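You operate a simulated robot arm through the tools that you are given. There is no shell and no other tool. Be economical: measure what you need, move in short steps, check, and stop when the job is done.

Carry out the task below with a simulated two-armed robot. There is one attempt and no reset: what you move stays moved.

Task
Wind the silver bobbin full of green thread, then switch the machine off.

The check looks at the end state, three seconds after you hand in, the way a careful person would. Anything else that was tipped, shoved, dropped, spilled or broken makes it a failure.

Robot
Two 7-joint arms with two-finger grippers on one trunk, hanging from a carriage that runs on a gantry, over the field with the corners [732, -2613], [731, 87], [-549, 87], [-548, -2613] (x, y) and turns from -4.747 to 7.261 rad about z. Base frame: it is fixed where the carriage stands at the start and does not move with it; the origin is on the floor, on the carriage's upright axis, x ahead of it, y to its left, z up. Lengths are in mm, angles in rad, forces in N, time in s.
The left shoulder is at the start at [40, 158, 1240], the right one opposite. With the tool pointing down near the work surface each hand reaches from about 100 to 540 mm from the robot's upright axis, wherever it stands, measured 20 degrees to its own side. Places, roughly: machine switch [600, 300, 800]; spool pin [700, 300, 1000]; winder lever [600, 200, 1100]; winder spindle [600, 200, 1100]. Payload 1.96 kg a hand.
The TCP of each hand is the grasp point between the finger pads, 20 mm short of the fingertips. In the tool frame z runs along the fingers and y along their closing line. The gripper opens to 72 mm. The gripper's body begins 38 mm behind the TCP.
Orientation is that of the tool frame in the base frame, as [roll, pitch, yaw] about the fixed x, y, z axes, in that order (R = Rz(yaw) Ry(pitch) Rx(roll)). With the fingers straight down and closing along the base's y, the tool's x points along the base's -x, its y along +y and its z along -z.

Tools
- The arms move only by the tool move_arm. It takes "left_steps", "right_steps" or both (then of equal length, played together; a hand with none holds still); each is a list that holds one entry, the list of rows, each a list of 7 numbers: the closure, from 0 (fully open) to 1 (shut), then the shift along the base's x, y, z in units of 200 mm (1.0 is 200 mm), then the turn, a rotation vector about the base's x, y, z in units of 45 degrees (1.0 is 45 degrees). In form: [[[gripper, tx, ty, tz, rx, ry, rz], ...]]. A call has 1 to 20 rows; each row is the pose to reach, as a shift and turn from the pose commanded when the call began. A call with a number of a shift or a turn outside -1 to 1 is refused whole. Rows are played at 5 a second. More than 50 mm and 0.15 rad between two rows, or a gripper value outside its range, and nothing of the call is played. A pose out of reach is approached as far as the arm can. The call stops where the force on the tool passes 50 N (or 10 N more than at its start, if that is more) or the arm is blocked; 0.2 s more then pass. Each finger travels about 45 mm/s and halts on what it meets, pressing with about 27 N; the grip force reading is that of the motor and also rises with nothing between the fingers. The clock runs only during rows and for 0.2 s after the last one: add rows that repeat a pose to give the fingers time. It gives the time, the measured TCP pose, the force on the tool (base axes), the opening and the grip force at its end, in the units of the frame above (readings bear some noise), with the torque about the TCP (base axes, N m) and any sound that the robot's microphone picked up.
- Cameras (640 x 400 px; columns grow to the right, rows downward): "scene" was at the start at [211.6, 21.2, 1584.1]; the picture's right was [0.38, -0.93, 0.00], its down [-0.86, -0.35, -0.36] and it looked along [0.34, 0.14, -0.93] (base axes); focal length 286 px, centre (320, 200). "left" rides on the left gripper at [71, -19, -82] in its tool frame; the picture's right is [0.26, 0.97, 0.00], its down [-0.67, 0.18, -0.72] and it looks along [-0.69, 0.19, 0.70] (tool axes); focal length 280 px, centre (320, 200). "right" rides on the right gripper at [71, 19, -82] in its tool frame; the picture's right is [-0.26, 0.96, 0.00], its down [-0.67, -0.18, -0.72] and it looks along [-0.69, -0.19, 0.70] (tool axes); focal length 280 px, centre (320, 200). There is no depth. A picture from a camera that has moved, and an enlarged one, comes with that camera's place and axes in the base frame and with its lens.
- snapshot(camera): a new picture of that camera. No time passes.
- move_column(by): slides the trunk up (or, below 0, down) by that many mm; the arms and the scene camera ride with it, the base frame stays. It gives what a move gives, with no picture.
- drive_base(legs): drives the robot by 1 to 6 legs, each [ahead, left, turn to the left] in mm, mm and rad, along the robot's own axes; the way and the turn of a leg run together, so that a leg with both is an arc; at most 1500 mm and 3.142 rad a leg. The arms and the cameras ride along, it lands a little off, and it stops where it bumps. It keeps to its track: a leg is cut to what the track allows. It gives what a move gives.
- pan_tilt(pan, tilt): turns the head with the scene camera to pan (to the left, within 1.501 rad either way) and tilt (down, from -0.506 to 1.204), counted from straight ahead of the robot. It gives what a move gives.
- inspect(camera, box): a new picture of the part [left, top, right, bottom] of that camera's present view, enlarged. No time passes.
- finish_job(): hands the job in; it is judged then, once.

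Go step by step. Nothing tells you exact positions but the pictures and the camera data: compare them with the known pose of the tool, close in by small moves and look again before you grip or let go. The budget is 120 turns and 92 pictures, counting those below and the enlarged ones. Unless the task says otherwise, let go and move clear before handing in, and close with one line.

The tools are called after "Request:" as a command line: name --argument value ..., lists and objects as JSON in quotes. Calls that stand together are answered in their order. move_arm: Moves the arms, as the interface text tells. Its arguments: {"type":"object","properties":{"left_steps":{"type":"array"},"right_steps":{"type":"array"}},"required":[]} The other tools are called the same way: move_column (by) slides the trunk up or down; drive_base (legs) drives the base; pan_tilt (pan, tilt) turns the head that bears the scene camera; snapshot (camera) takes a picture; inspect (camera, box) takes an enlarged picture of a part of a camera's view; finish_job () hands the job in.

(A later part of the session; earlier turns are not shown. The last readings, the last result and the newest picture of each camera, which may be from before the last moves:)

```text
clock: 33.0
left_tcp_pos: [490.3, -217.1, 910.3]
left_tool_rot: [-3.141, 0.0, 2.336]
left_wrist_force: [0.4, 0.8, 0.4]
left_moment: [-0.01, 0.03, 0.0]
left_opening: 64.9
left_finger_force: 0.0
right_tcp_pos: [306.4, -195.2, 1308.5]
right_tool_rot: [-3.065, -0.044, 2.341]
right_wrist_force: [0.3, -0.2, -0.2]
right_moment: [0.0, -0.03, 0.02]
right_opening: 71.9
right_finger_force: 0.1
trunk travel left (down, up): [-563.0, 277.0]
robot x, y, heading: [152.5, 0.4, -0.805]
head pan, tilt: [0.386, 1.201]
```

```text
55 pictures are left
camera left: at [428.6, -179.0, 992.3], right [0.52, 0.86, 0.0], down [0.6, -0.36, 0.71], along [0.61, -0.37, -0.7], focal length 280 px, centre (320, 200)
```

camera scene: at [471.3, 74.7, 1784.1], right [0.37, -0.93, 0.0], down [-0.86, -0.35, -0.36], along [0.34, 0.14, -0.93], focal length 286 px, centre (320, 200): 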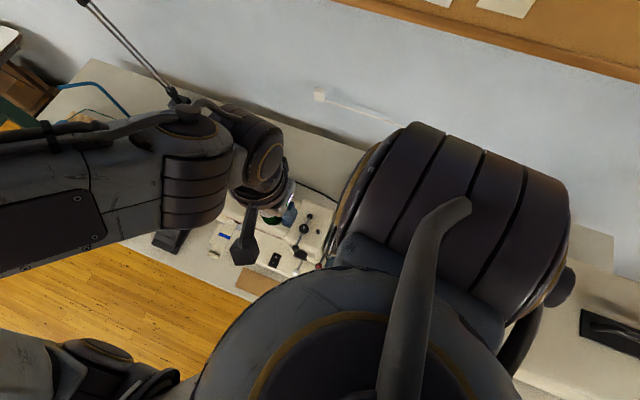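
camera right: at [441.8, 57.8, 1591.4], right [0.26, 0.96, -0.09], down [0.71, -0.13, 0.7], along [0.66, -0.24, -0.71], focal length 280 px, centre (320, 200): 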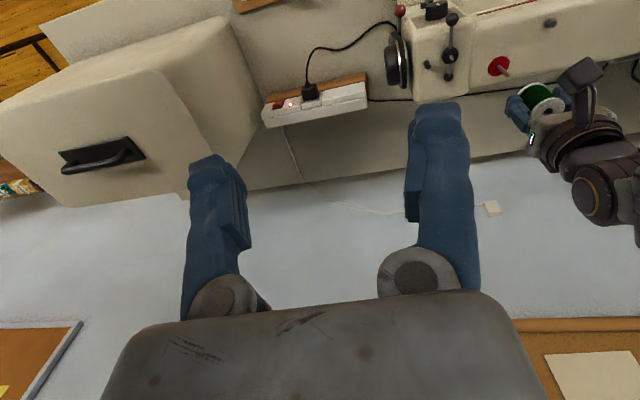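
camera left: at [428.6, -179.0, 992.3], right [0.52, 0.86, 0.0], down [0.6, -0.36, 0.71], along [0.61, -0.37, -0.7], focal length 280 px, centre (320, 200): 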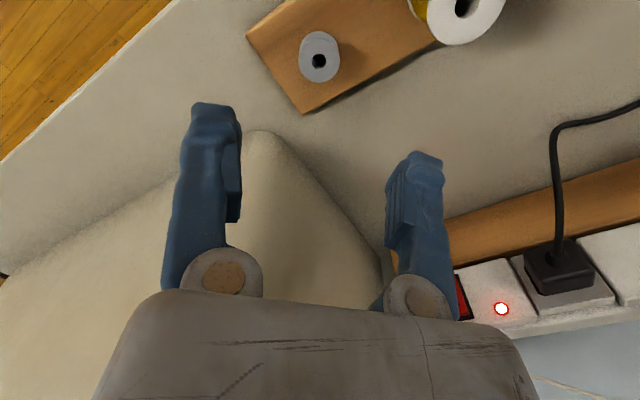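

I'll descend further to about 845 and refine.

Request:
move_arm --left_steps '[[[0.3, 0.005, -0.004, -0.15, 0, 0, 0], [0.3, 0.005, -0.004, -0.325, 0, 0, 0], [0.3, 0.005, -0.004, -0.325, 0, 0, 0]]]'

Request:
inspect --camera "left" --box '[160, 0, 480, 200]'

```text
clock: 33.8
left_tcp_pos: [491.6, -219.6, 845.7]
left_tool_rot: [3.14, -0.001, 2.335]
left_wrist_force: [0.8, 0.3, -0.1]
left_moment: [-0.01, -0.01, 0.01]
left_opening: 50.2
left_finger_force: 0.1
right_tcp_pos: [307.2, -194.1, 1308.3]
right_tool_rot: [-3.065, -0.044, 2.34]
right_wrist_force: [-0.6, 0.2, 0.1]
right_moment: [-0.01, 0.01, -0.02]
right_opening: 72.1
right_finger_force: 0.0
trunk travel left (down, up): [-563.0, 277.0]
robot x, y, heading: [147.8, -5.1, -0.803]
head pan, tilt: [0.386, 1.201]
```

```text
2.00 times, centred on (320, 100) of left
camera zoom: at [429.9, -179.9, 927.2], right [0.52, 0.86, 0.0], down [0.6, -0.36, 0.72], along [0.61, -0.37, -0.7], focal length 561 px, centre (320, 400)
```

zoom: 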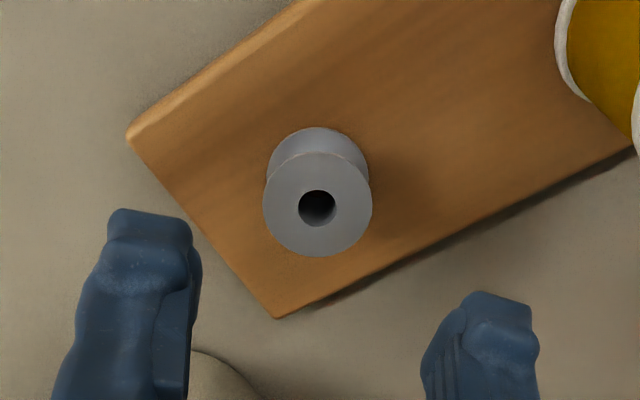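

The bobbin top is at z ≈ 783, about 15 mm tall, centred under the TCP. I'll descend to 792 and close gently.

Request:
move_arm --left_steps '[[[0.3, 0.002, -0.002, -0.15, 0, 0, 0], [0.3, 0.002, -0.002, -0.268, 0, 0, 0], [0.3, 0.002, -0.002, -0.268, 0, 0, 0], [0.45, 0.002, -0.002, -0.268, 0, 0, 0], [0.6, 0.002, -0.002, -0.268, 0, 0, 0], [0.75, 0.002, -0.002, -0.268, 0, 0, 0], [0.8, 0.002, -0.002, -0.268, 0, 0, 0], [0.8, 0.002, -0.002, -0.268, 0, 0, 0]]]'

Request:
inspect --camera "left" --box '[160, 60, 480, 260]'

```text
clock: 35.6
left_tcp_pos: [492.1, -218.5, 791.2]
left_tool_rot: [-3.14, -0.001, 2.334]
left_wrist_force: [0.2, -0.5, 0.5]
left_moment: [0.04, -0.02, 0.02]
left_opening: 25.0
left_finger_force: 27.2
right_tcp_pos: [307.5, -195.0, 1308.2]
right_tool_rot: [-3.064, -0.043, 2.339]
right_wrist_force: [-0.8, 0.0, -0.2]
right_moment: [0.0, 0.01, -0.01]
right_opening: 72.1
right_finger_force: 0.0
trunk travel left (down, up): [-563.0, 277.0]
robot x, y, heading: [149.1, 0.5, -0.809]
head pan, tilt: [0.386, 1.201]
```

```text
2.00 times, centred on (320, 160) of left
camera zoom: at [429.9, -180.2, 873.9], right [0.51, 0.86, 0.0], down [0.6, -0.36, 0.71], along [0.61, -0.37, -0.7], focal length 561 px, centre (320, 280)
```

zoom: 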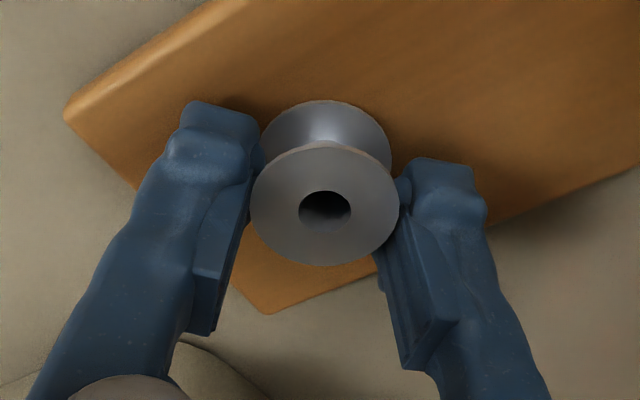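

The bobbin is held, roughly centred on the TCP. I'll lift and look again.

Request:
move_arm --left_steps '[[[0.8, 0, 0, 0.05, 0, 0, 0], [0.8, 0, 0, 0.15, 0, 0, 0], [0.8, 0, 0, 0.35, 0, 0, 0], [0.8, 0, 0, 0.6, 0, 0, 0], [0.8, 0, 0, 0.8, 0, 0, 0]]]'

Request:
inspect --camera "left" --box '[160, 60, 480, 260]'

```text
clock: 36.8
left_tcp_pos: [493.7, -219.0, 951.5]
left_tool_rot: [3.141, 0.0, 2.336]
left_wrist_force: [0.1, 0.2, 0.5]
left_moment: [0.03, -0.01, 0.01]
left_opening: 24.8
left_finger_force: 26.9
right_tcp_pos: [307.3, -194.9, 1307.7]
right_tool_rot: [-3.064, -0.044, 2.34]
right_wrist_force: [-0.2, -0.3, 0.7]
right_moment: [-0.02, -0.01, 0.02]
right_opening: 71.9
right_finger_force: 0.1
trunk travel left (down, up): [-563.0, 277.0]
robot x, y, heading: [151.6, 0.0, -0.803]
head pan, tilt: [0.386, 1.201]
```

```text
2.00 times, centred on (320, 160) of left
camera zoom: at [430.7, -179.8, 1034.5], right [0.51, 0.86, 0.0], down [0.6, -0.36, 0.71], along [0.61, -0.37, -0.7], focal length 561 px, centre (320, 280)
```

zoom: 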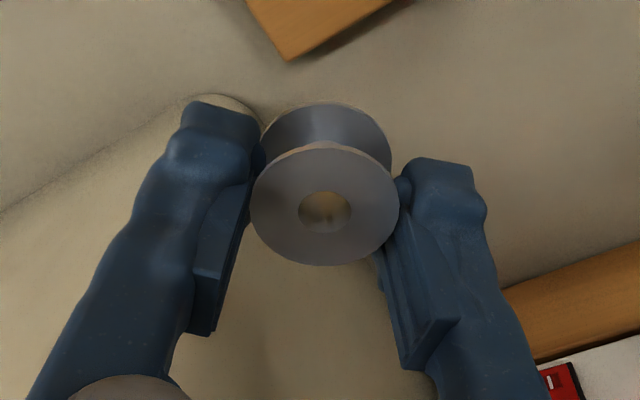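

The bobbin is lifted and steady. I'll raise it high and drive back towards the machine.

Request:
move_arm --left_steps '[[[0.8, 0, 0, 0.25, 0, 0, 0], [0.8, 0, 0, 0.5, 0, 0, 0], [0.8, 0, 0, 0.75, 0, 0, 0], [0.8, 0, 0, 0.95, 0, 0, 0]]]'

Request:
move_column --by 200

Request:
drive_base --legs '[[0, 0, 0.803], [90, 55, 0]]'

Request:
snapshot --camera "left"

```text
clock: 37.8
left_tcp_pos: [490.9, -218.5, 1143.8]
left_tool_rot: [-3.14, 0.0, 2.334]
left_wrist_force: [0.0, -0.6, -0.6]
left_moment: [0.01, 0.0, -0.02]
left_opening: 25.7
left_finger_force: 27.0
right_tcp_pos: [306.5, -194.2, 1309.2]
right_tool_rot: [-3.062, -0.044, 2.34]
right_wrist_force: [-0.6, 0.5, 0.2]
right_moment: [0.02, -0.01, -0.01]
right_opening: 71.9
right_finger_force: 0.1
trunk travel left (down, up): [-563.0, 277.0]
robot x, y, heading: [151.5, 0.5, -0.804]
head pan, tilt: [0.386, 1.201]
```

```text
clock: 40.0
left_tcp_pos: [492.2, -218.6, 1344.0]
left_tool_rot: [-3.138, -0.001, 2.336]
left_wrist_force: [0.4, 0.8, -0.5]
left_moment: [0.0, 0.03, -0.01]
left_opening: 25.7
left_finger_force: 27.0
right_tcp_pos: [306.3, -194.0, 1508.5]
right_tool_rot: [-3.065, -0.044, 2.34]
right_wrist_force: [-0.2, -0.3, 0.2]
right_moment: [0.03, 0.02, 0.01]
right_opening: 71.9
right_finger_force: 0.1
trunk travel left (down, up): [-763.0, 77.0]
robot x, y, heading: [153.6, -1.5, -0.805]
head pan, tilt: [0.386, 1.201]
```

```text
clock: 43.2
left_tcp_pos: [631.8, 154.6, 1342.6]
left_tool_rot: [-3.139, 0.0, -3.132]
left_wrist_force: [-0.2, -0.3, -0.6]
left_moment: [-0.01, -0.01, -0.04]
left_opening: 25.3
left_finger_force: 27.0
right_tcp_pos: [488.1, 36.9, 1509.5]
right_tool_rot: [-3.067, -0.043, -3.125]
right_wrist_force: [-0.1, -0.8, 0.5]
right_moment: [0.03, 0.01, -0.02]
right_opening: 72.0
right_finger_force: 0.1
trunk travel left (down, up): [-763.0, 77.0]
robot x, y, heading: [239.6, 55.1, 0.009]
head pan, tilt: [0.386, 1.201]
```

```text
51 pictures are left
camera left: at [562.2, 136.0, 1425.1], right [-0.27, 0.96, 0.0], down [0.67, 0.19, 0.71], along [0.69, 0.19, -0.7], focal length 280 px, centre (320, 200)
```

left: 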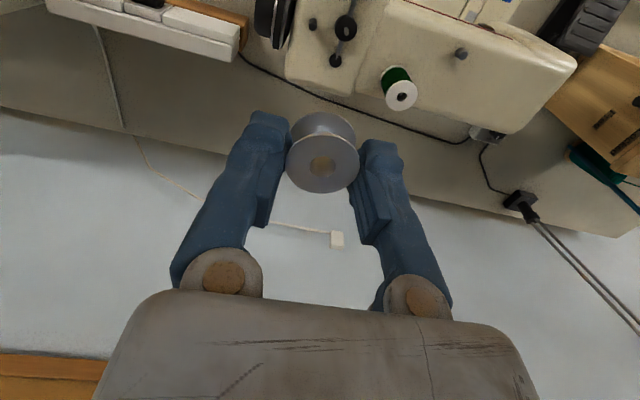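

The winder shows at upper centre. I'll zoom in from both hand cameras to fix the spindle's position.

Request:
inspect --camera "left" --box '[270, 0, 430, 120]'

Request:
inspect --camera "right" --box '[380, 0, 560, 120]'

```text
3.33 times, centred on (350, 60) of left
camera zoom: at [562.2, 136.0, 1425.1], right [-0.27, 0.96, 0.0], down [0.67, 0.19, 0.71], along [0.69, 0.19, -0.7], focal length 935 px, centre (220, 667)
```

zoom: 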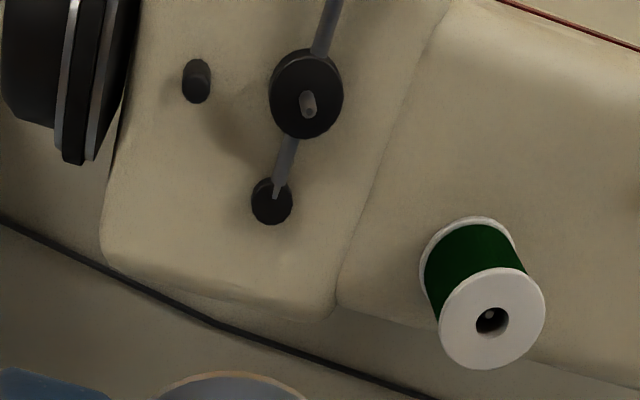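

```text
3.33 times, centred on (470, 60) of right
camera zoom: at [420.7, 61.3, 1591.4], right [0.24, 0.97, -0.09], down [0.71, -0.12, 0.7], along [0.66, -0.23, -0.71], focal length 935 px, centre (-180, 667)
```

zoom: 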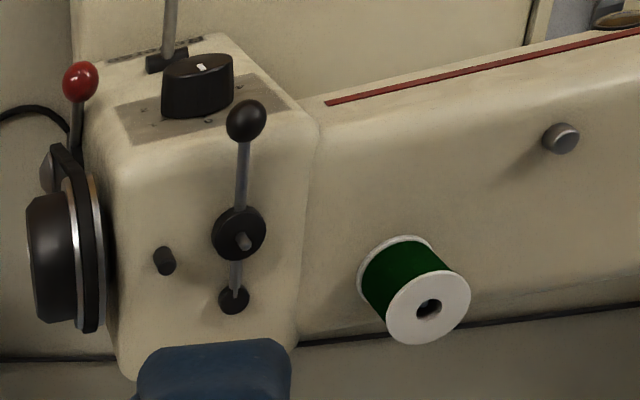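

The spindle is near (645, 190), the pivot near (686, 191) and the stop post near (651, 153). To keep the fingers clear of the post and lever, I'll turn the hand -45° and lower it over the spindle.

Request:
move_arm --left_steps '[[[0.8, 0.01, 0.03, -0.1, 0, 0, -0.17], [0.8, 0.02, 0.06, -0.2, 0, 0, -0.34], [0.8, 0.03, 0.09, -0.3, 0, 0, -0.51], [0.8, 0.04, 0.12, -0.4, 0, 0, -0.68], [0.8, 0.055, 0.15, -0.5, 0, 0, -0.85], [0.8, 0.065, 0.177, -0.65, 0, 0, -1.0], [0.8, 0.065, 0.177, -0.75, 0, 0, -1.0], [0.8, 0.065, 0.177, -0.75, 0, 0, -1.0]]]'

Request:
inspect --camera "left" --box '[160, 0, 480, 200]'

```text
clock: 45.0
left_tcp_pos: [644.5, 188.6, 1192.7]
left_tool_rot: [-3.14, 0.0, 2.365]
left_wrist_force: [-0.9, -0.4, 0.3]
left_moment: [0.01, 0.01, 0.01]
left_opening: 25.5
left_finger_force: 27.4
right_tcp_pos: [487.3, 36.1, 1508.8]
right_tool_rot: [-3.064, -0.043, -3.126]
right_wrist_force: [0.4, 0.0, -0.8]
right_moment: [0.0, -0.01, 0.01]
right_opening: 72.1
right_finger_force: 0.0
trunk travel left (down, up): [-763.0, 77.0]
robot x, y, heading: [240.4, 54.4, 0.012]
head pan, tilt: [0.386, 1.201]
```

```text
2.00 times, centred on (320, 100) of left
camera zoom: at [581.8, 226.3, 1274.7], right [0.49, 0.87, 0.0], down [0.61, -0.34, 0.71], along [0.62, -0.35, -0.7], focal length 561 px, centre (320, 400)
```

zoom: 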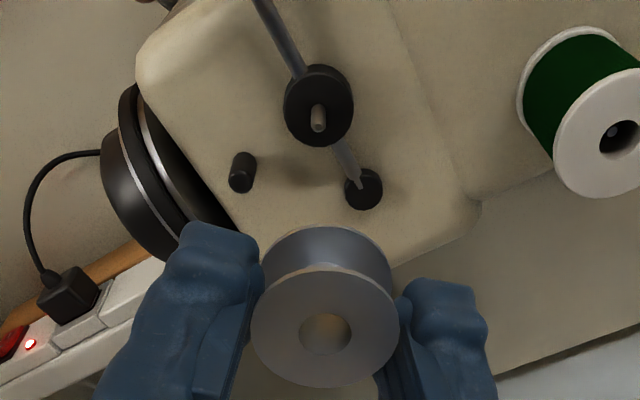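

Triangulation puts the spindle at (645, 190), its disc top at z 1056 and the tip at about 1078. I'll nudge about -2 mm in x and lower to just above the tip.

Request:
move_arm --left_steps '[[[0.8, -0.01, -0.002, -0.15, 0, 0, 0], [0.8, -0.01, -0.002, -0.3, 0, 0, 0], [0.8, -0.01, -0.002, -0.38, 0, 0, 0], [0.8, -0.01, -0.002, -0.38, 0, 0, 0]]]'

Request:
inspect --camera "left" --box '[160, 30, 480, 230]'

```text
clock: 46.0
left_tcp_pos: [643.5, 189.5, 1116.1]
left_tool_rot: [-3.14, 0.0, 2.365]
left_wrist_force: [-0.1, 0.4, -0.9]
left_moment: [0.01, -0.03, -0.04]
left_opening: 25.8
left_finger_force: 27.4
right_tcp_pos: [488.9, 35.8, 1509.4]
right_tool_rot: [-3.065, -0.043, -3.125]
right_wrist_force: [0.2, -1.4, -0.2]
right_moment: [-0.01, 0.05, 0.02]
right_opening: 71.9
right_finger_force: 0.2
trunk travel left (down, up): [-763.0, 77.0]
robot x, y, heading: [238.8, 56.3, 0.014]
head pan, tilt: [0.386, 1.201]
```

```text
2.00 times, centred on (320, 130) of left
camera zoom: at [580.1, 226.6, 1198.7], right [0.49, 0.87, 0.0], down [0.61, -0.34, 0.71], along [0.62, -0.35, -0.7], focal length 561 px, centre (320, 340)
```

zoom: 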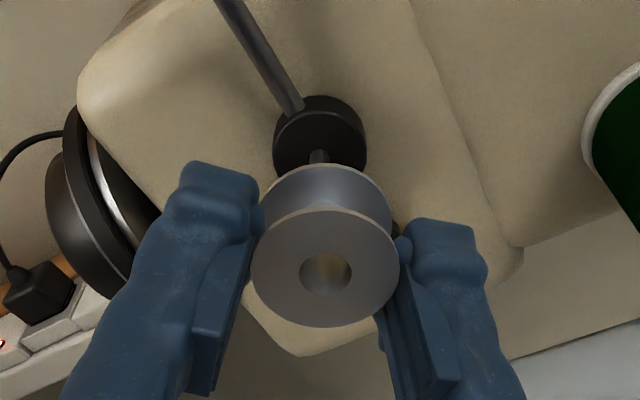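

The hole looks about 1 mm to the right of the spindle. I'll correct it and lower in small steps.

Request:
move_arm --left_steps '[[[0.8, -0.005, -0.004, -0.03, 0, 0, 0], [0.8, -0.005, -0.004, -0.06, 0, 0, 0], [0.8, -0.005, -0.004, -0.09, 0, 0, 0], [0.8, -0.005, -0.004, -0.09, 0, 0, 0]]]'

Request:
inspect --camera "left" --box '[240, 60, 400, 220]'

```text
clock: 47.0
left_tcp_pos: [642.0, 189.0, 1099.3]
left_tool_rot: [-3.14, 0.0, 2.366]
left_wrist_force: [-0.2, -0.8, 0.6]
left_moment: [0.0, -0.02, -0.01]
left_opening: 25.5
left_finger_force: 27.2
right_tcp_pos: [488.1, 35.4, 1508.5]
right_tool_rot: [-3.065, -0.044, -3.126]
right_wrist_force: [0.4, -0.5, 0.2]
right_moment: [0.0, 0.02, -0.01]
right_opening: 71.9
right_finger_force: 0.1
trunk travel left (down, up): [-763.0, 77.0]
robot x, y, heading: [239.5, 56.4, 0.005]
head pan, tilt: [0.386, 1.201]
```

```text
2.50 times, centred on (320, 140) of left
camera zoom: at [579.0, 226.1, 1180.9], right [0.49, 0.87, 0.0], down [0.61, -0.34, 0.71], along [0.62, -0.35, -0.7], focal length 701 px, centre (320, 350)
```

zoom: 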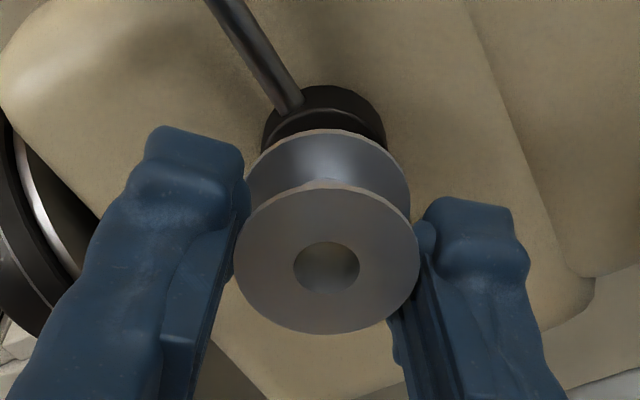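

Alignment looks within about 1 mm. I'll lower 10 mm carefully and read the force.

Request:
move_arm --left_steps '[[[0.8, 0.002, 0, -0.015, 0, 0, 0], [0.8, 0.002, 0, -0.03, 0, 0, 0], [0.8, 0.002, 0, -0.045, 0, 0, 0], [0.8, 0.002, 0, -0.05, 0, 0, 0]]]'

Request:
inspect --camera "left" --box '[240, 60, 400, 220]'

```text
clock: 48.0
left_tcp_pos: [643.9, 189.4, 1089.8]
left_tool_rot: [-3.141, 0.003, 2.368]
left_wrist_force: [3.7, -1.9, 7.8]
left_moment: [-0.03, -0.08, 0.01]
left_opening: 25.2
left_finger_force: 26.4
right_tcp_pos: [488.0, 35.9, 1507.6]
right_tool_rot: [-3.066, -0.042, -3.126]
right_wrist_force: [0.0, -0.4, 0.2]
right_moment: [0.0, 0.02, 0.04]
right_opening: 71.8
right_finger_force: 0.0
trunk travel left (down, up): [-763.0, 77.0]
robot x, y, heading: [241.3, 56.3, 0.008]
head pan, tilt: [0.386, 1.201]
```

```text
2.50 times, centred on (320, 140) of left
camera zoom: at [580.6, 225.6, 1171.6], right [0.49, 0.87, 0.0], down [0.61, -0.34, 0.72], along [0.63, -0.35, -0.7], focal length 701 px, centre (320, 350)
```

zoom: 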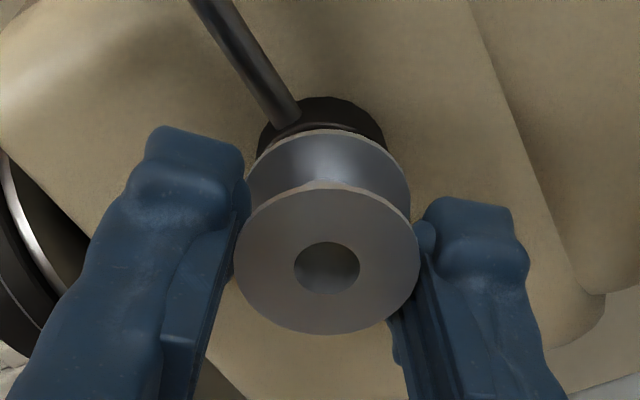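

A light force pushes the hand forward, along the camera's view direction, so the hole is slightly short of the spindle. I'll shift about 2 mm that way with a slight lift and re-read.

Request:
move_arm --left_steps '[[[0.8, 0.004, -0.0025, 0.005, 0, 0, 0], [0.8, 0.009, -0.005, 0.005, 0, 0, 0], [0.8, 0.009, -0.005, 0.005, 0, 0, 0]]]'

```text
clock: 48.9
left_tcp_pos: [645.2, 188.7, 1090.2]
left_tool_rot: [-3.14, -0.003, 2.367]
left_wrist_force: [0.5, -0.3, 1.9]
left_moment: [0.01, -0.01, -0.02]
left_opening: 25.3
left_finger_force: 27.1
right_tcp_pos: [488.7, 37.3, 1508.8]
right_tool_rot: [-3.063, -0.045, -3.126]
right_wrist_force: [0.2, 0.6, 0.4]
right_moment: [0.01, 0.03, 0.0]
right_opening: 72.1
right_finger_force: 0.1
trunk travel left (down, up): [-763.0, 77.0]
robot x, y, heading: [238.3, 55.3, 0.013]
head pan, tilt: [0.386, 1.201]
```

The force has gone. I'll lower in 2 mm steps.

Request:
move_arm --left_steps '[[[0.8, 0.002, -0.001, -0.01, 0, 0, 0], [0.8, 0.002, -0.001, -0.02, 0, 0, 0], [0.8, 0.002, -0.001, -0.03, 0, 0, 0], [0.8, 0.002, -0.001, -0.03, 0, 0, 0]]]'

Request:
inspect --camera "left" --box '[240, 60, 400, 220]'

```text
clock: 49.9
left_tcp_pos: [645.2, 189.2, 1084.2]
left_tool_rot: [3.141, 0.0, 2.367]
left_wrist_force: [1.6, -0.2, 0.4]
left_moment: [-0.06, -0.01, -0.02]
left_opening: 25.5
left_finger_force: 27.3
right_tcp_pos: [489.1, 36.4, 1508.7]
right_tool_rot: [-3.065, -0.044, -3.127]
right_wrist_force: [0.5, -0.1, 1.0]
right_moment: [0.0, -0.03, 0.01]
right_opening: 71.8
right_finger_force: 0.0
trunk travel left (down, up): [-763.0, 77.0]
robot x, y, heading: [239.7, 56.8, 0.014]
head pan, tilt: [0.386, 1.201]
```

```text
2.50 times, centred on (320, 140) of left
camera zoom: at [581.6, 224.7, 1166.1], right [0.49, 0.87, 0.0], down [0.61, -0.34, 0.72], along [0.62, -0.35, -0.7], focal length 701 px, centre (320, 350)
```

zoom: 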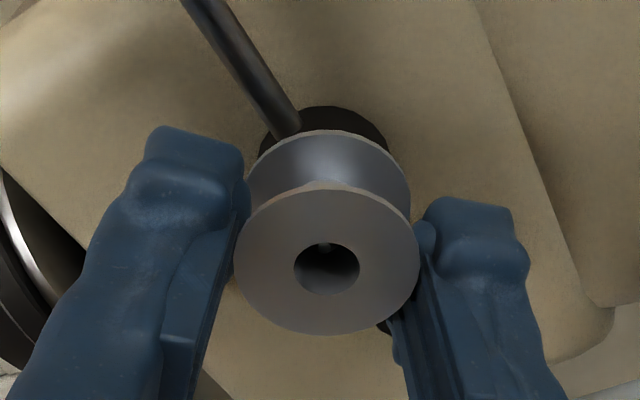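

The spindle tip is now visible inside the hole. I'll keep lowering until it seats.

Request:
move_arm --left_steps '[[[0.8, 0, 0, -0.01, 0, 0, 0], [0.8, 0, 0, -0.02, 0, 0, 0], [0.8, 0, 0, -0.03, 0, 0, 0], [0.8, 0, 0, -0.03, 0, 0, 0]]]'

Request:
inspect --camera "left" --box '[240, 60, 400, 220]'

```text
clock: 50.9
left_tcp_pos: [645.4, 188.0, 1078.7]
left_tool_rot: [3.14, 0.0, 2.365]
left_wrist_force: [1.8, -0.2, -1.1]
left_moment: [-0.04, 0.01, 0.0]
left_opening: 25.7
left_finger_force: 27.1
right_tcp_pos: [488.0, 37.0, 1507.9]
right_tool_rot: [-3.063, -0.043, -3.125]
right_wrist_force: [0.8, 0.4, -0.4]
right_moment: [0.03, 0.02, 0.02]
right_opening: 72.1
right_finger_force: 0.0
trunk travel left (down, up): [-763.0, 77.0]
robot x, y, heading: [235.4, 57.3, 0.007]
head pan, tilt: [0.386, 1.201]
```

```text
2.50 times, centred on (320, 140) of left
camera zoom: at [581.5, 224.5, 1160.0], right [0.49, 0.87, 0.0], down [0.61, -0.34, 0.71], along [0.62, -0.35, -0.7], focal length 701 px, centre (320, 350)
```

zoom: 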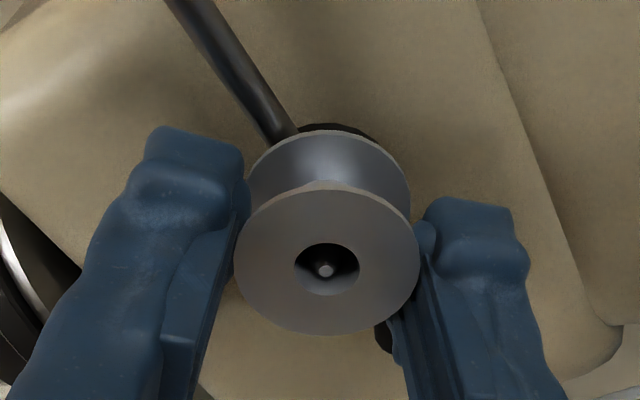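

The tip is centred in the hole with no contact yet. I'll lower a bit more.

Request:
move_arm --left_steps '[[[0.8, 0, 0, -0.01, 0, 0, 0], [0.8, 0, 0, -0.02, 0, 0, 0], [0.8, 0, 0, -0.03, 0, 0, 0], [0.8, 0, 0, -0.03, 0, 0, 0]]]'

Request:
inspect --camera "left" --box '[240, 60, 400, 220]'

```text
clock: 51.9
left_tcp_pos: [645.7, 186.9, 1072.9]
left_tool_rot: [-3.141, 0.001, 2.367]
left_wrist_force: [-3.7, -3.3, 22.9]
left_moment: [-0.04, 0.07, 0.04]
left_opening: 25.5
left_finger_force: 27.3
right_tcp_pos: [487.5, 37.3, 1509.2]
right_tool_rot: [-3.067, -0.041, -3.125]
right_wrist_force: [0.2, -0.3, -0.3]
right_moment: [-0.02, -0.02, 0.01]
right_opening: 71.8
right_finger_force: 0.0
trunk travel left (down, up): [-763.0, 77.0]
robot x, y, heading: [240.4, 53.7, 0.011]
head pan, tilt: [0.386, 1.201]
```

```text
2.50 times, centred on (320, 140) of left
camera zoom: at [582.3, 224.4, 1154.4], right [0.49, 0.87, 0.0], down [0.61, -0.34, 0.72], along [0.62, -0.35, -0.7], focal length 701 px, centre (320, 350)
```

zoom: 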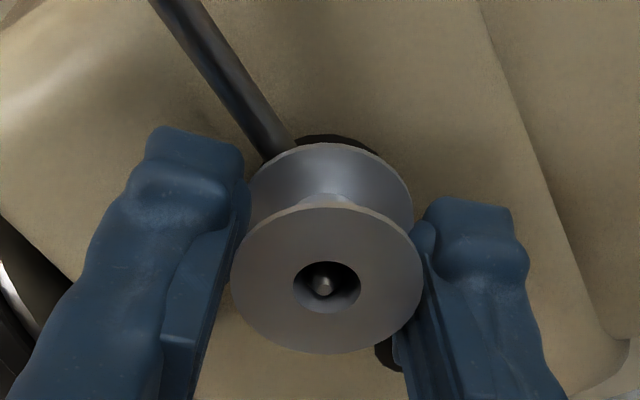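

The bobbin is seated on the spindle. I'll open only slightly so the fingers don't touch the lever rod.

Request:
move_arm --left_steps '[[[0.62, 0, 0, 0, 0, 0, 0], [0.56, 0, 0, 0, 0, 0, 0], [0.5, 0, 0, 0, 0, 0, 0], [0.5, 0, 0, 0, 0, 0, 0]]]'

Request:
snapshot --camera "left"

```text
clock: 52.9
left_tcp_pos: [645.1, 187.3, 1072.8]
left_tool_rot: [-3.139, -0.001, 2.366]
left_wrist_force: [-0.3, -0.4, -0.1]
left_moment: [0.03, 0.01, 0.01]
left_opening: 36.0
left_finger_force: 0.0
right_tcp_pos: [487.7, 36.1, 1509.5]
right_tool_rot: [-3.064, -0.044, -3.127]
right_wrist_force: [-0.5, -0.7, 0.0]
right_moment: [0.01, 0.0, -0.02]
right_opening: 71.9
right_finger_force: 0.0
trunk travel left (down, up): [-763.0, 77.0]
robot x, y, heading: [237.7, 54.3, 0.013]
head pan, tilt: [0.386, 1.201]
```

```text
41 pictures are left
camera left: at [581.4, 224.6, 1154.0], right [0.49, 0.87, 0.0], down [0.61, -0.34, 0.71], along [0.62, -0.35, -0.7], focal length 280 px, centre (320, 200)
```

left: 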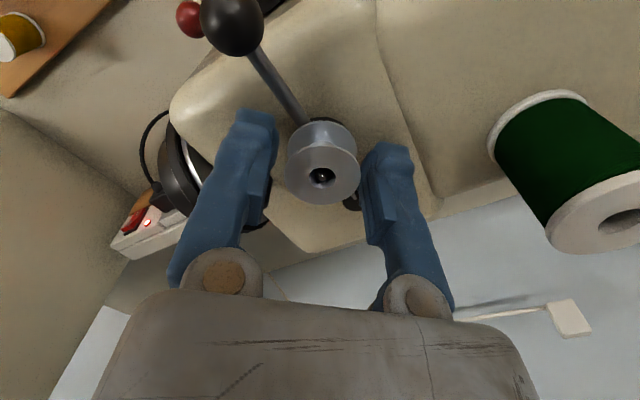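

The fingers are free of the bobbin. I'll rise straight up and inspect the winder.

Request:
move_arm --left_steps '[[[0.5, 0, 0, 0.1, 0, 0, 0], [0.5, 0, 0, 0.25, 0, 0, 0], [0.5, 0, 0, 0.45, 0, 0, 0], [0.5, 0, 0, 0.65, 0, 0, 0], [0.5, 0, 0, 0.65, 0, 0, 0]]]'

Request:
inspect --camera "left" --box '[160, 0, 480, 200]'

Request:
inspect --camera "right" --box '[380, 0, 560, 120]'

```text
clock: 54.0
left_tcp_pos: [643.4, 187.2, 1203.9]
left_tool_rot: [-3.139, -0.001, 2.367]
left_wrist_force: [-0.4, 1.2, -0.3]
left_moment: [0.01, -0.03, -0.01]
left_opening: 35.9
left_finger_force: 0.0
right_tcp_pos: [487.8, 37.0, 1508.7]
right_tool_rot: [-3.064, -0.043, -3.128]
right_wrist_force: [-0.3, 0.6, -0.6]
right_moment: [-0.02, -0.02, 0.01]
right_opening: 72.1
right_finger_force: 0.1
trunk travel left (down, up): [-763.0, 77.0]
robot x, y, heading: [238.9, 56.0, 0.015]
head pan, tilt: [0.386, 1.201]
```

```text
2.00 times, centred on (320, 100) of left
camera zoom: at [581.1, 224.7, 1285.1], right [0.49, 0.87, 0.0], down [0.61, -0.34, 0.71], along [0.62, -0.35, -0.7], focal length 561 px, centre (320, 400)
```

zoom: 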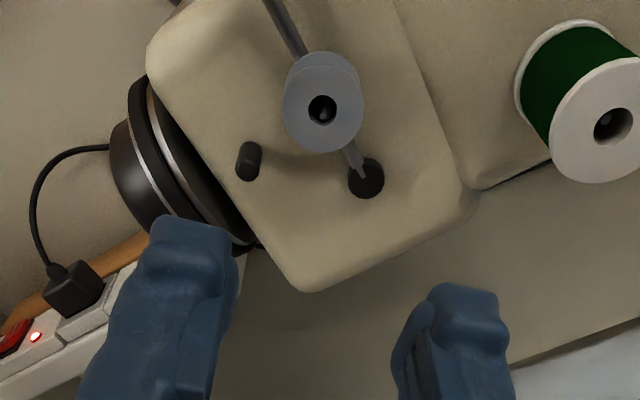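

```text
3.33 times, centred on (470, 60) of right
camera zoom: at [420.7, 61.3, 1591.3], right [0.24, 0.97, -0.09], down [0.71, -0.12, 0.7], along [0.66, -0.23, -0.71], focal length 935 px, centre (-180, 667)
```

zoom: 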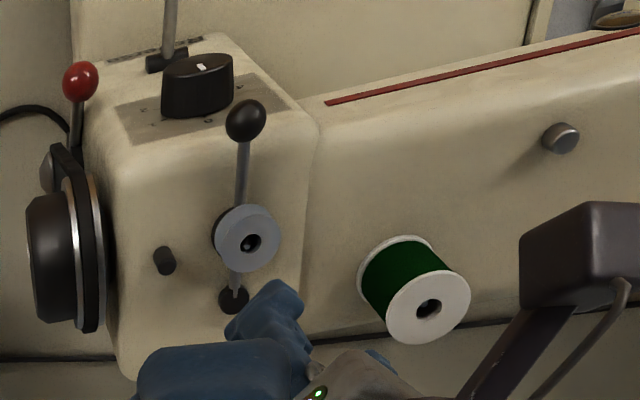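

The bobbin is well seated, and the lever's black ball is near (588, 190, 1062). I'll close the fingers, turn the hand back, and go to the +y side of the ball.

Request:
move_arm --left_steps '[[[0.7, -0.05, 0.04, 0.05, 0, 0, 0.17], [0.9, -0.1, 0.08, 0.05, 0, 0, 0.34], [1, -0.15, 0.12, 0.05, 0, 0, 0.51], [1, -0.2, 0.16, 0.05, 0, 0, 0.68], [1, -0.25, 0.2, 0.0, 0, 0, 0.85], [1, -0.275, 0.24, 0, 0, 0, 1.0], [1, -0.275, 0.24, -0.2, 0, 0, 1.0], [1, -0.275, 0.24, -0.2, 0, 0, 1.0]]]'

Request:
snapshot --camera "left"

Request:
inspect --camera "right" --box '[380, 0, 560, 120]'

```text
clock: 55.9
left_tcp_pos: [589.2, 236.9, 1162.8]
left_tool_rot: [-3.141, 0.0, -3.131]
left_wrist_force: [-0.3, 0.4, 0.0]
left_moment: [0.0, 0.02, 0.01]
left_opening: 0.2
left_finger_force: 26.8
right_tcp_pos: [487.4, 36.2, 1508.5]
right_tool_rot: [-3.065, -0.042, -3.127]
right_wrist_force: [-0.2, -0.1, -0.2]
right_moment: [0.01, 0.0, 0.01]
right_opening: 72.1
right_finger_force: 0.1
trunk travel left (down, up): [-763.0, 77.0]
robot x, y, heading: [239.4, 58.2, 0.009]
head pan, tilt: [0.386, 1.201]
```

```text
38 pictures are left
camera left: at [519.4, 217.3, 1243.8], right [-0.27, 0.96, 0.0], down [0.67, 0.19, 0.71], along [0.69, 0.19, -0.7], focal length 280 px, centre (320, 200)
```

left: 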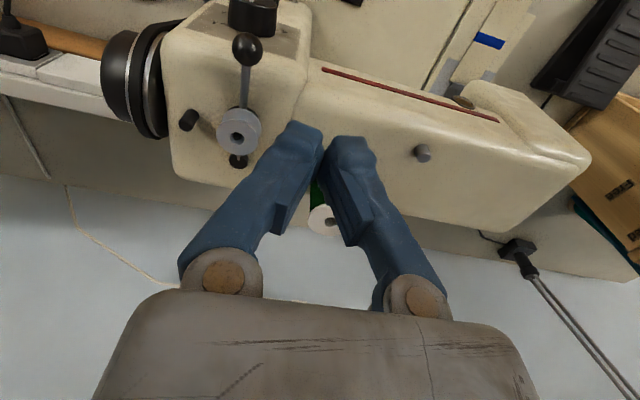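

```text
3.33 times, centred on (470, 60) of right
camera zoom: at [420.7, 61.3, 1591.3], right [0.24, 0.97, -0.09], down [0.71, -0.12, 0.7], along [0.66, -0.23, -0.71], focal length 935 px, centre (-180, 667)
```

zoom: 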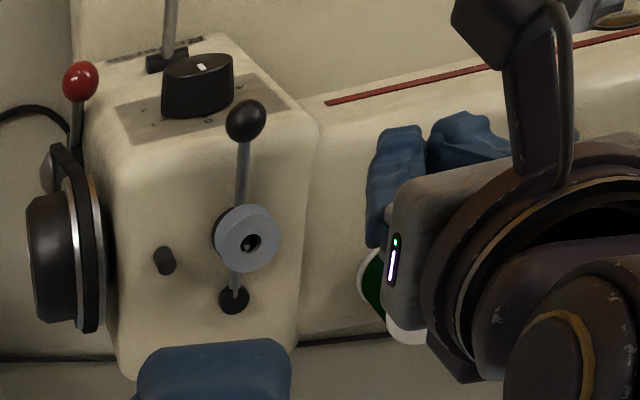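

The ball is at about (587, 191), 18 mm across. I'll descend beside it and then approach in -y.

Request:
move_arm --left_steps '[[[1, -0.01, 0, -0.2, 0, 0, 0], [1, -0.01, 0, -0.35, 0, 0, 0], [1, -0.01, 0, -0.44, 0, 0, 0], [1, -0.01, -0.05, -0.44, 0, 0, 0], [1, -0.01, -0.08, -0.44, 0, 0, 0]]]'

Request:
snapshot --camera "left"

```text
clock: 57.0
left_tcp_pos: [587.6, 220.0, 1074.2]
left_tool_rot: [-3.14, 0.0, -3.131]
left_wrist_force: [-1.0, 0.3, 0.0]
left_moment: [0.02, -0.03, -0.01]
left_opening: 0.0
left_finger_force: 27.1
right_tcp_pos: [487.9, 36.2, 1508.8]
right_tool_rot: [-3.065, -0.044, -3.125]
right_wrist_force: [0.5, -0.4, 0.1]
right_moment: [0.02, 0.0, 0.03]
right_opening: 72.0
right_finger_force: 0.0
trunk travel left (down, up): [-763.0, 77.0]
robot x, y, heading: [239.0, 53.7, 0.008]
head pan, tilt: [0.386, 1.201]
```

```text
36 pictures are left
camera left: at [517.9, 200.8, 1155.9], right [-0.27, 0.96, 0.0], down [0.67, 0.19, 0.71], along [0.69, 0.19, -0.7], focal length 280 px, centre (320, 200)
```

left: 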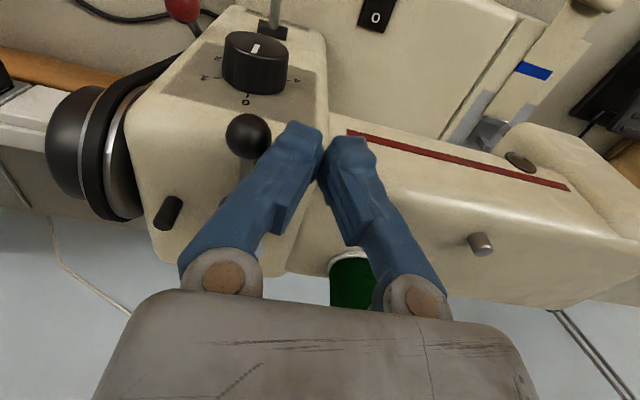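

The finger is right beside the ball at the same height. I'll push in -y in small steps.

Request:
move_arm --left_steps '[[[1, 0, -0.03, 0, 0, 0, 0], [1, 0, -0.06, 0, 0, 0, 0], [1, 0, -0.09, 0, 0, 0, 0], [1, 0, -0.12, 0, 0, 0, 0], [1, 0, -0.12, 0, 0, 0, 0]]]'

Request:
snapshot --camera "left"

```text
clock: 58.2
left_tcp_pos: [586.6, 195.7, 1076.1]
left_tool_rot: [-3.139, 0.0, -3.133]
left_wrist_force: [0.3, 0.3, -0.1]
left_moment: [-0.01, -0.01, 0.01]
left_opening: 0.0
left_finger_force: 26.8
right_tcp_pos: [488.5, 36.5, 1508.0]
right_tool_rot: [-3.065, -0.044, -3.125]
right_wrist_force: [-0.3, 0.6, -0.1]
right_moment: [-0.01, -0.01, 0.0]
right_opening: 72.3
right_finger_force: 0.1
trunk travel left (down, up): [-763.0, 77.0]
robot x, y, heading: [235.4, 56.6, 0.014]
head pan, tilt: [0.386, 1.201]
```

```text
35 pictures are left
camera left: at [517.7, 176.5, 1156.4], right [-0.27, 0.96, 0.0], down [0.67, 0.19, 0.71], along [0.69, 0.19, -0.7], focal length 280 px, centre (320, 200)
```

left: 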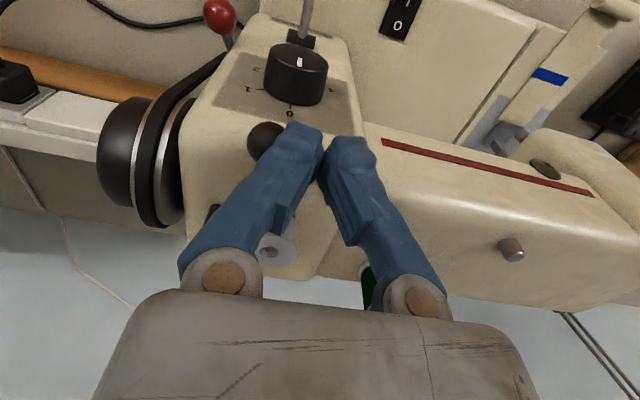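

The ball has moved to about y = 173 with little resistance. I'll continue pushing.

Request:
move_arm --left_steps '[[[1, 0, -0.03, 0, 0, 0, 0], [1, 0, -0.06, 0, 0, 0, 0], [1, 0, -0.09, 0, 0, 0, 0], [1, 0, -0.09, 0, 0, 0, 0]]]'

Request:
snapshot --camera "left"

Request:
inspect --camera "right" --box '[380, 0, 560, 120]'

```text
clock: 59.2
left_tcp_pos: [586.6, 177.5, 1074.0]
left_tool_rot: [-3.139, 0.0, -3.132]
left_wrist_force: [-0.4, 0.4, 0.8]
left_moment: [0.01, -0.01, -0.01]
left_opening: 0.1
left_finger_force: 26.5
right_tcp_pos: [487.8, 36.5, 1508.3]
right_tool_rot: [-3.065, -0.044, -3.127]
right_wrist_force: [-0.5, 0.5, -0.1]
right_moment: [0.02, -0.03, 0.01]
right_opening: 71.9
right_finger_force: 0.1
trunk travel left (down, up): [-763.0, 77.0]
robot x, y, heading: [236.9, 54.7, 0.008]
head pan, tilt: [0.386, 1.201]
```

```text
34 pictures are left
camera left: at [517.8, 158.6, 1156.4], right [-0.27, 0.96, 0.0], down [0.67, 0.19, 0.71], along [0.69, 0.19, -0.7], focal length 280 px, centre (320, 200)
```

left: 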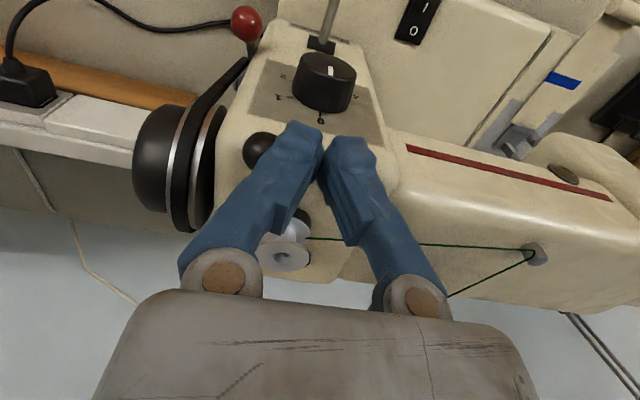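

```text
3.33 times, centred on (470, 60) of right
camera zoom: at [420.7, 61.3, 1591.3], right [0.24, 0.97, -0.09], down [0.71, -0.12, 0.7], along [0.66, -0.23, -0.71], focal length 935 px, centre (-180, 667)
```

zoom: 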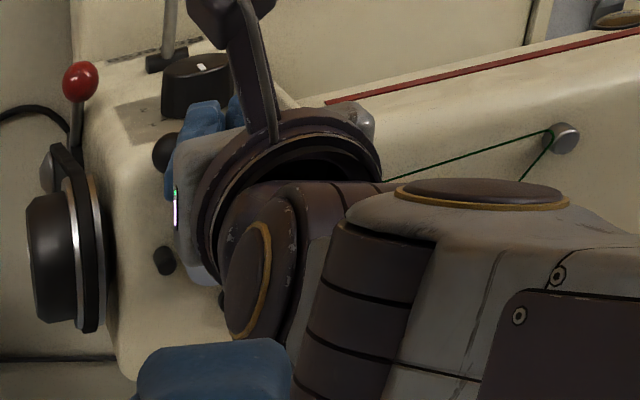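

A green thread now runs from spool via the guide to the bobbin, so the winder is engaged. I'll back off slightly in +y, then go straight up.

Request:
move_arm --left_steps '[[[1, 0, 0.03, 0, 0, 0, 0], [1, -0.02, 0.03, 0.15, 0, 0, 0], [1, -0.05, 0.03, 0.35, 0, 0, 0], [1, -0.1, 0.03, 0.55, 0, 0, 0], [1, -0.2, 0.03, 0.7, 0, 0, 0], [1, -0.3, 0.1, 0.7, 0, 0, 0], [1, -0.4, 0.2, 0.7, 0, 0, 0]]]'

Request:
snapshot --camera "left"

Request:
inspect --camera "right" --box '[380, 0, 560, 120]'

```text
clock: 60.9
left_tcp_pos: [507.4, 218.3, 1213.8]
left_tool_rot: [-3.14, -0.001, -3.13]
left_wrist_force: [0.5, -0.4, 0.4]
left_moment: [-0.02, 0.05, -0.02]
left_opening: 0.0
left_finger_force: 27.1
right_tcp_pos: [487.1, 36.4, 1508.6]
right_tool_rot: [-3.064, -0.043, -3.126]
right_wrist_force: [0.1, 0.6, -0.1]
right_moment: [-0.02, 0.03, -0.01]
right_opening: 72.0
right_finger_force: 0.0
trunk travel left (down, up): [-763.0, 77.0]
robot x, y, heading: [238.2, 53.4, 0.008]
head pan, tilt: [0.386, 1.201]
```

```text
32 pictures are left
camera left: at [437.7, 199.3, 1296.1], right [-0.27, 0.96, 0.0], down [0.67, 0.19, 0.72], along [0.69, 0.19, -0.7], focal length 280 px, centre (320, 200)
```

left: 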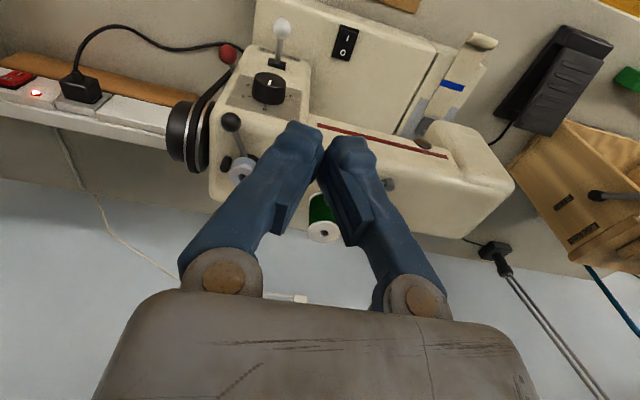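

```text
3.33 times, centred on (470, 60) of right
camera zoom: at [420.7, 61.3, 1591.4], right [0.24, 0.97, -0.09], down [0.71, -0.12, 0.7], along [0.66, -0.23, -0.71], focal length 935 px, centre (-180, 667)
```

zoom: 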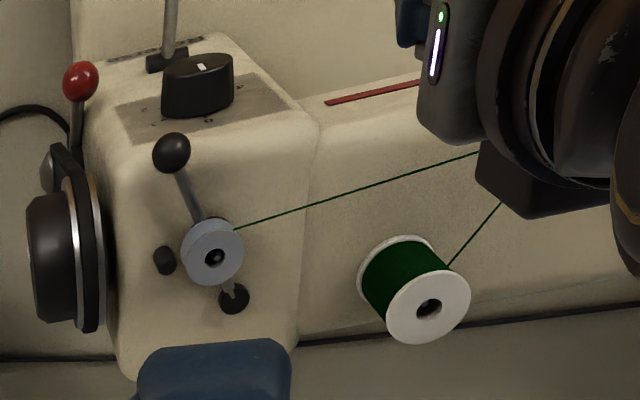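

The lever is engaged with the bobbin against the stop. Now I'll look closely at the rocker switch.

Request:
inspect --camera "left" --box '[310, 15, 380, 75]'

Request:
pan_tilt --pan 0.6 --tilt 1.1

Request:
snapshot --camera "scene"

```text
6.67 times, centred on (345, 45) of left
camera zoom: at [437.7, 199.3, 1296.1], right [-0.27, 0.96, 0.0], down [0.67, 0.19, 0.72], along [0.69, 0.19, -0.7], focal length 1869 px, centre (153, 1233)
```

zoom: 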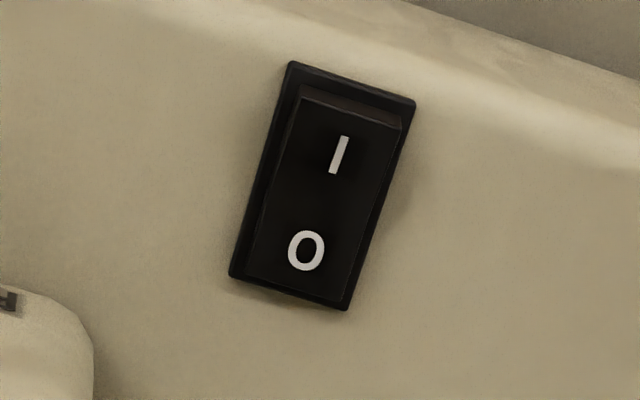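

```text
clock: 61.6
left_tcp_pos: [507.9, 218.6, 1215.4]
left_tool_rot: [-3.14, 0.0, -3.131]
left_wrist_force: [0.0, -0.2, -0.3]
left_moment: [0.05, -0.02, 0.0]
left_opening: 0.0
left_finger_force: 27.3
right_tcp_pos: [487.8, 35.8, 1508.3]
right_tool_rot: [-3.064, -0.044, -3.126]
right_wrist_force: [-0.2, -1.0, 0.3]
right_moment: [0.01, 0.02, -0.01]
right_opening: 72.0
right_finger_force: 0.0
trunk travel left (down, up): [-763.0, 77.0]
robot x, y, heading: [237.1, 55.7, 0.013]
head pan, tilt: [0.6, 1.1]
```

```text
29 pictures are left
camera scene: at [450.2, 93.1, 1790.1], right [0.57, -0.82, 0.0], down [-0.73, -0.51, -0.45], along [0.37, 0.26, -0.89], focal length 286 px, centre (320, 200)
```

scene: 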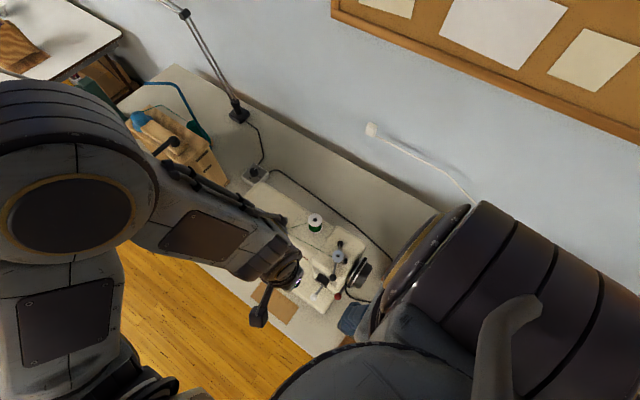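

The rocker is off (O side down). "I" is at about (553, 273, 842) and "O" at about (574, 273). I'll pull the hand back and turn it -90° so a narrow finger edge can press the rocker, leaning back from the machine arm.

Request:
move_arm --left_steps '[[[1, -0.05, 0.05, 0, 0, 0, -0.17], [1, -0.1, 0.1, 0, 0, 0, -0.34], [1, -0.15, 0.15, 0, 0, 0, -0.51], [1, -0.2, 0.2, 0, 0, 0, -0.68], [1, -0.25, 0.25, 0, 0, 0, -0.85], [1, -0.25, 0.28, 0, 0, 0, -1.0]]]'

Request:
move_arm --left_steps '[[[1, 0, 0, 0, 0, 0, -0.17], [1, 0, 0, 0, 0, 0, -0.34], [1, 0, 0, 0, 0, 0, -0.51], [1, 0, 0, 0, 0, 0, -0.68], [1, 0, 0, 0, 0, 0, -0.85], [1, 0, 0, 0, 0, 0, -1.0], [1, 0, 0, 0, 0, 0, -1.0]]]'

Request:
move_arm --left_steps '[[[1, 0, 0, 0, 0, -0.17, 0], [1, 0, 0, 0, 0, -0.34, 0], [1, 0, 0, 0, 0, -0.51, 0], [1, 0, 0, 0, 0, -0.67, 0], [1, 0, 0, 0, 0, -0.67, 0]]]'

Request:
move_column --by -200

Request:
snapshot --camera "left"

```text
clock: 63.0
left_tcp_pos: [484.3, 274.3, 1206.5]
left_tool_rot: [-3.14, -0.001, 2.367]
left_wrist_force: [0.3, -0.1, 0.0]
left_moment: [0.01, 0.0, -0.01]
left_opening: 0.0
left_finger_force: 26.9
left hand out of reach, approached as far as the arm can: row 3, 4, 5, 6
right_tcp_pos: [487.6, 37.0, 1508.9]
right_tool_rot: [-3.065, -0.043, -3.125]
right_wrist_force: [0.5, 1.0, 1.0]
right_moment: [-0.01, 0.0, 0.02]
right_opening: 72.0
right_finger_force: 0.1
trunk travel left (down, up): [-763.0, 77.0]
robot x, y, heading: [242.1, 56.2, 0.008]
head pan, tilt: [0.6, 1.1]
```

```text
clock: 64.6
left_tcp_pos: [484.0, 273.0, 1207.5]
left_tool_rot: [-3.139, -0.001, 1.579]
left_wrist_force: [-0.2, 0.2, 0.5]
left_moment: [0.0, -0.03, 0.01]
left_opening: 0.1
left_finger_force: 27.3
right_tcp_pos: [487.6, 37.2, 1509.0]
right_tool_rot: [-3.066, -0.043, -3.126]
right_wrist_force: [-0.1, 0.3, -0.4]
right_moment: [-0.01, 0.02, -0.04]
right_opening: 71.9
right_finger_force: 0.1
trunk travel left (down, up): [-763.0, 77.0]
robot x, y, heading: [241.2, 53.9, 0.006]
head pan, tilt: [0.6, 1.1]
```

```text
clock: 65.8
left_tcp_pos: [543.3, 272.9, 1171.5]
left_tool_rot: [2.616, 0.005, 1.581]
left_wrist_force: [0.3, -0.1, -0.4]
left_moment: [0.0, -0.01, -0.02]
left_opening: 0.1
left_finger_force: 27.2
left hand out of reach, approached as far as the arm can: row 1, 2, 3, 4, 5
right_tcp_pos: [488.2, 36.1, 1509.2]
right_tool_rot: [-3.066, -0.043, -3.126]
right_wrist_force: [0.0, -0.5, -0.6]
right_moment: [0.03, -0.01, 0.01]
right_opening: 72.1
right_finger_force: 0.0
trunk travel left (down, up): [-763.0, 77.0]
robot x, y, heading: [239.0, 56.5, 0.015]
head pan, tilt: [0.6, 1.1]
```

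```text
clock: 68.0
left_tcp_pos: [543.9, 273.4, 971.2]
left_tool_rot: [2.614, 0.004, 1.58]
left_wrist_force: [0.1, 0.7, 0.6]
left_moment: [0.01, 0.02, 0.01]
left_opening: 0.0
left_finger_force: 27.5
right_tcp_pos: [488.4, 36.1, 1308.5]
right_tool_rot: [-3.063, -0.043, -3.126]
right_wrist_force: [-0.7, 0.5, 0.2]
right_moment: [-0.02, 0.03, 0.02]
right_opening: 72.2
right_finger_force: 0.0
trunk travel left (down, up): [-563.0, 277.0]
robot x, y, heading: [235.3, 55.7, 0.012]
head pan, tilt: [0.6, 1.1]
```

```text
28 pictures are left
camera left: at [486.1, 344.6, 1032.4], right [0.83, 0.27, 0.48], down [-0.19, -0.67, 0.71], along [0.52, -0.69, -0.51], focal length 280 px, centre (320, 200)
```

left: 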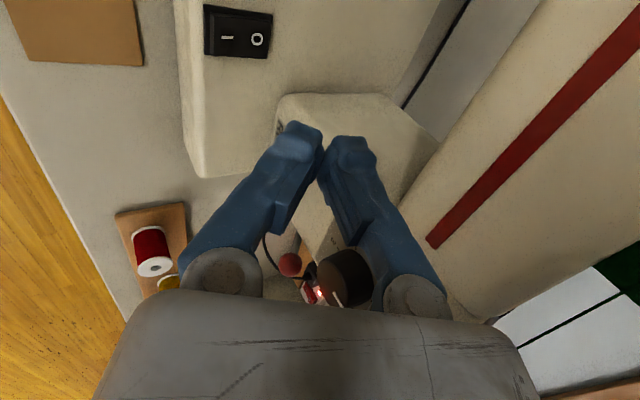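

The rocker is clear in view, with "I" at about (550, 275). I'll lower to just above it.

Request:
move_arm --left_steps '[[[1, 0.01, 0.005, -0.15, 0, 0, 0], [1, 0.02, 0.005, -0.3, 0, 0, 0], [1, 0.035, 0.005, -0.43, 0, 0, 0], [1, 0.035, 0.005, -0.43, 0, 0, 0]]]'

Request:
snapshot --camera "left"

```text
clock: 69.0
left_tcp_pos: [549.6, 274.3, 884.7]
left_tool_rot: [2.616, 0.002, 1.579]
left_wrist_force: [0.4, -0.8, 0.5]
left_moment: [0.0, 0.01, 0.02]
left_opening: 0.0
left_finger_force: 27.0
right_tcp_pos: [487.4, 36.9, 1307.9]
right_tool_rot: [-3.065, -0.042, -3.127]
right_wrist_force: [0.0, -0.1, 0.3]
right_moment: [0.03, 0.0, -0.01]
right_opening: 72.0
right_finger_force: 0.1
trunk travel left (down, up): [-563.0, 277.0]
robot x, y, heading: [236.4, 55.4, 0.009]
head pan, tilt: [0.6, 1.1]
```

```text
27 pictures are left
camera left: at [492.5, 345.5, 946.6], right [0.83, 0.27, 0.48], down [-0.19, -0.67, 0.71], along [0.52, -0.69, -0.51], focal length 280 px, centre (320, 200)
```

left: 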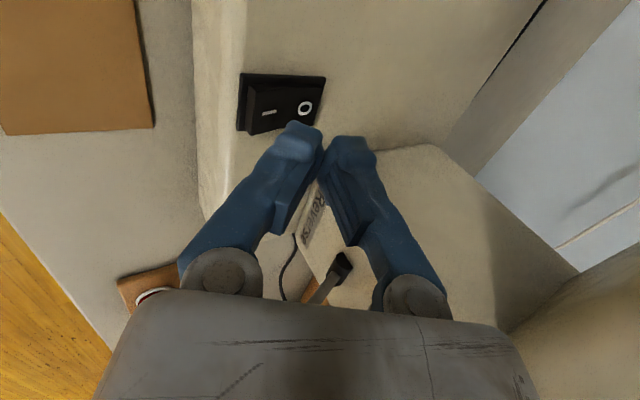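

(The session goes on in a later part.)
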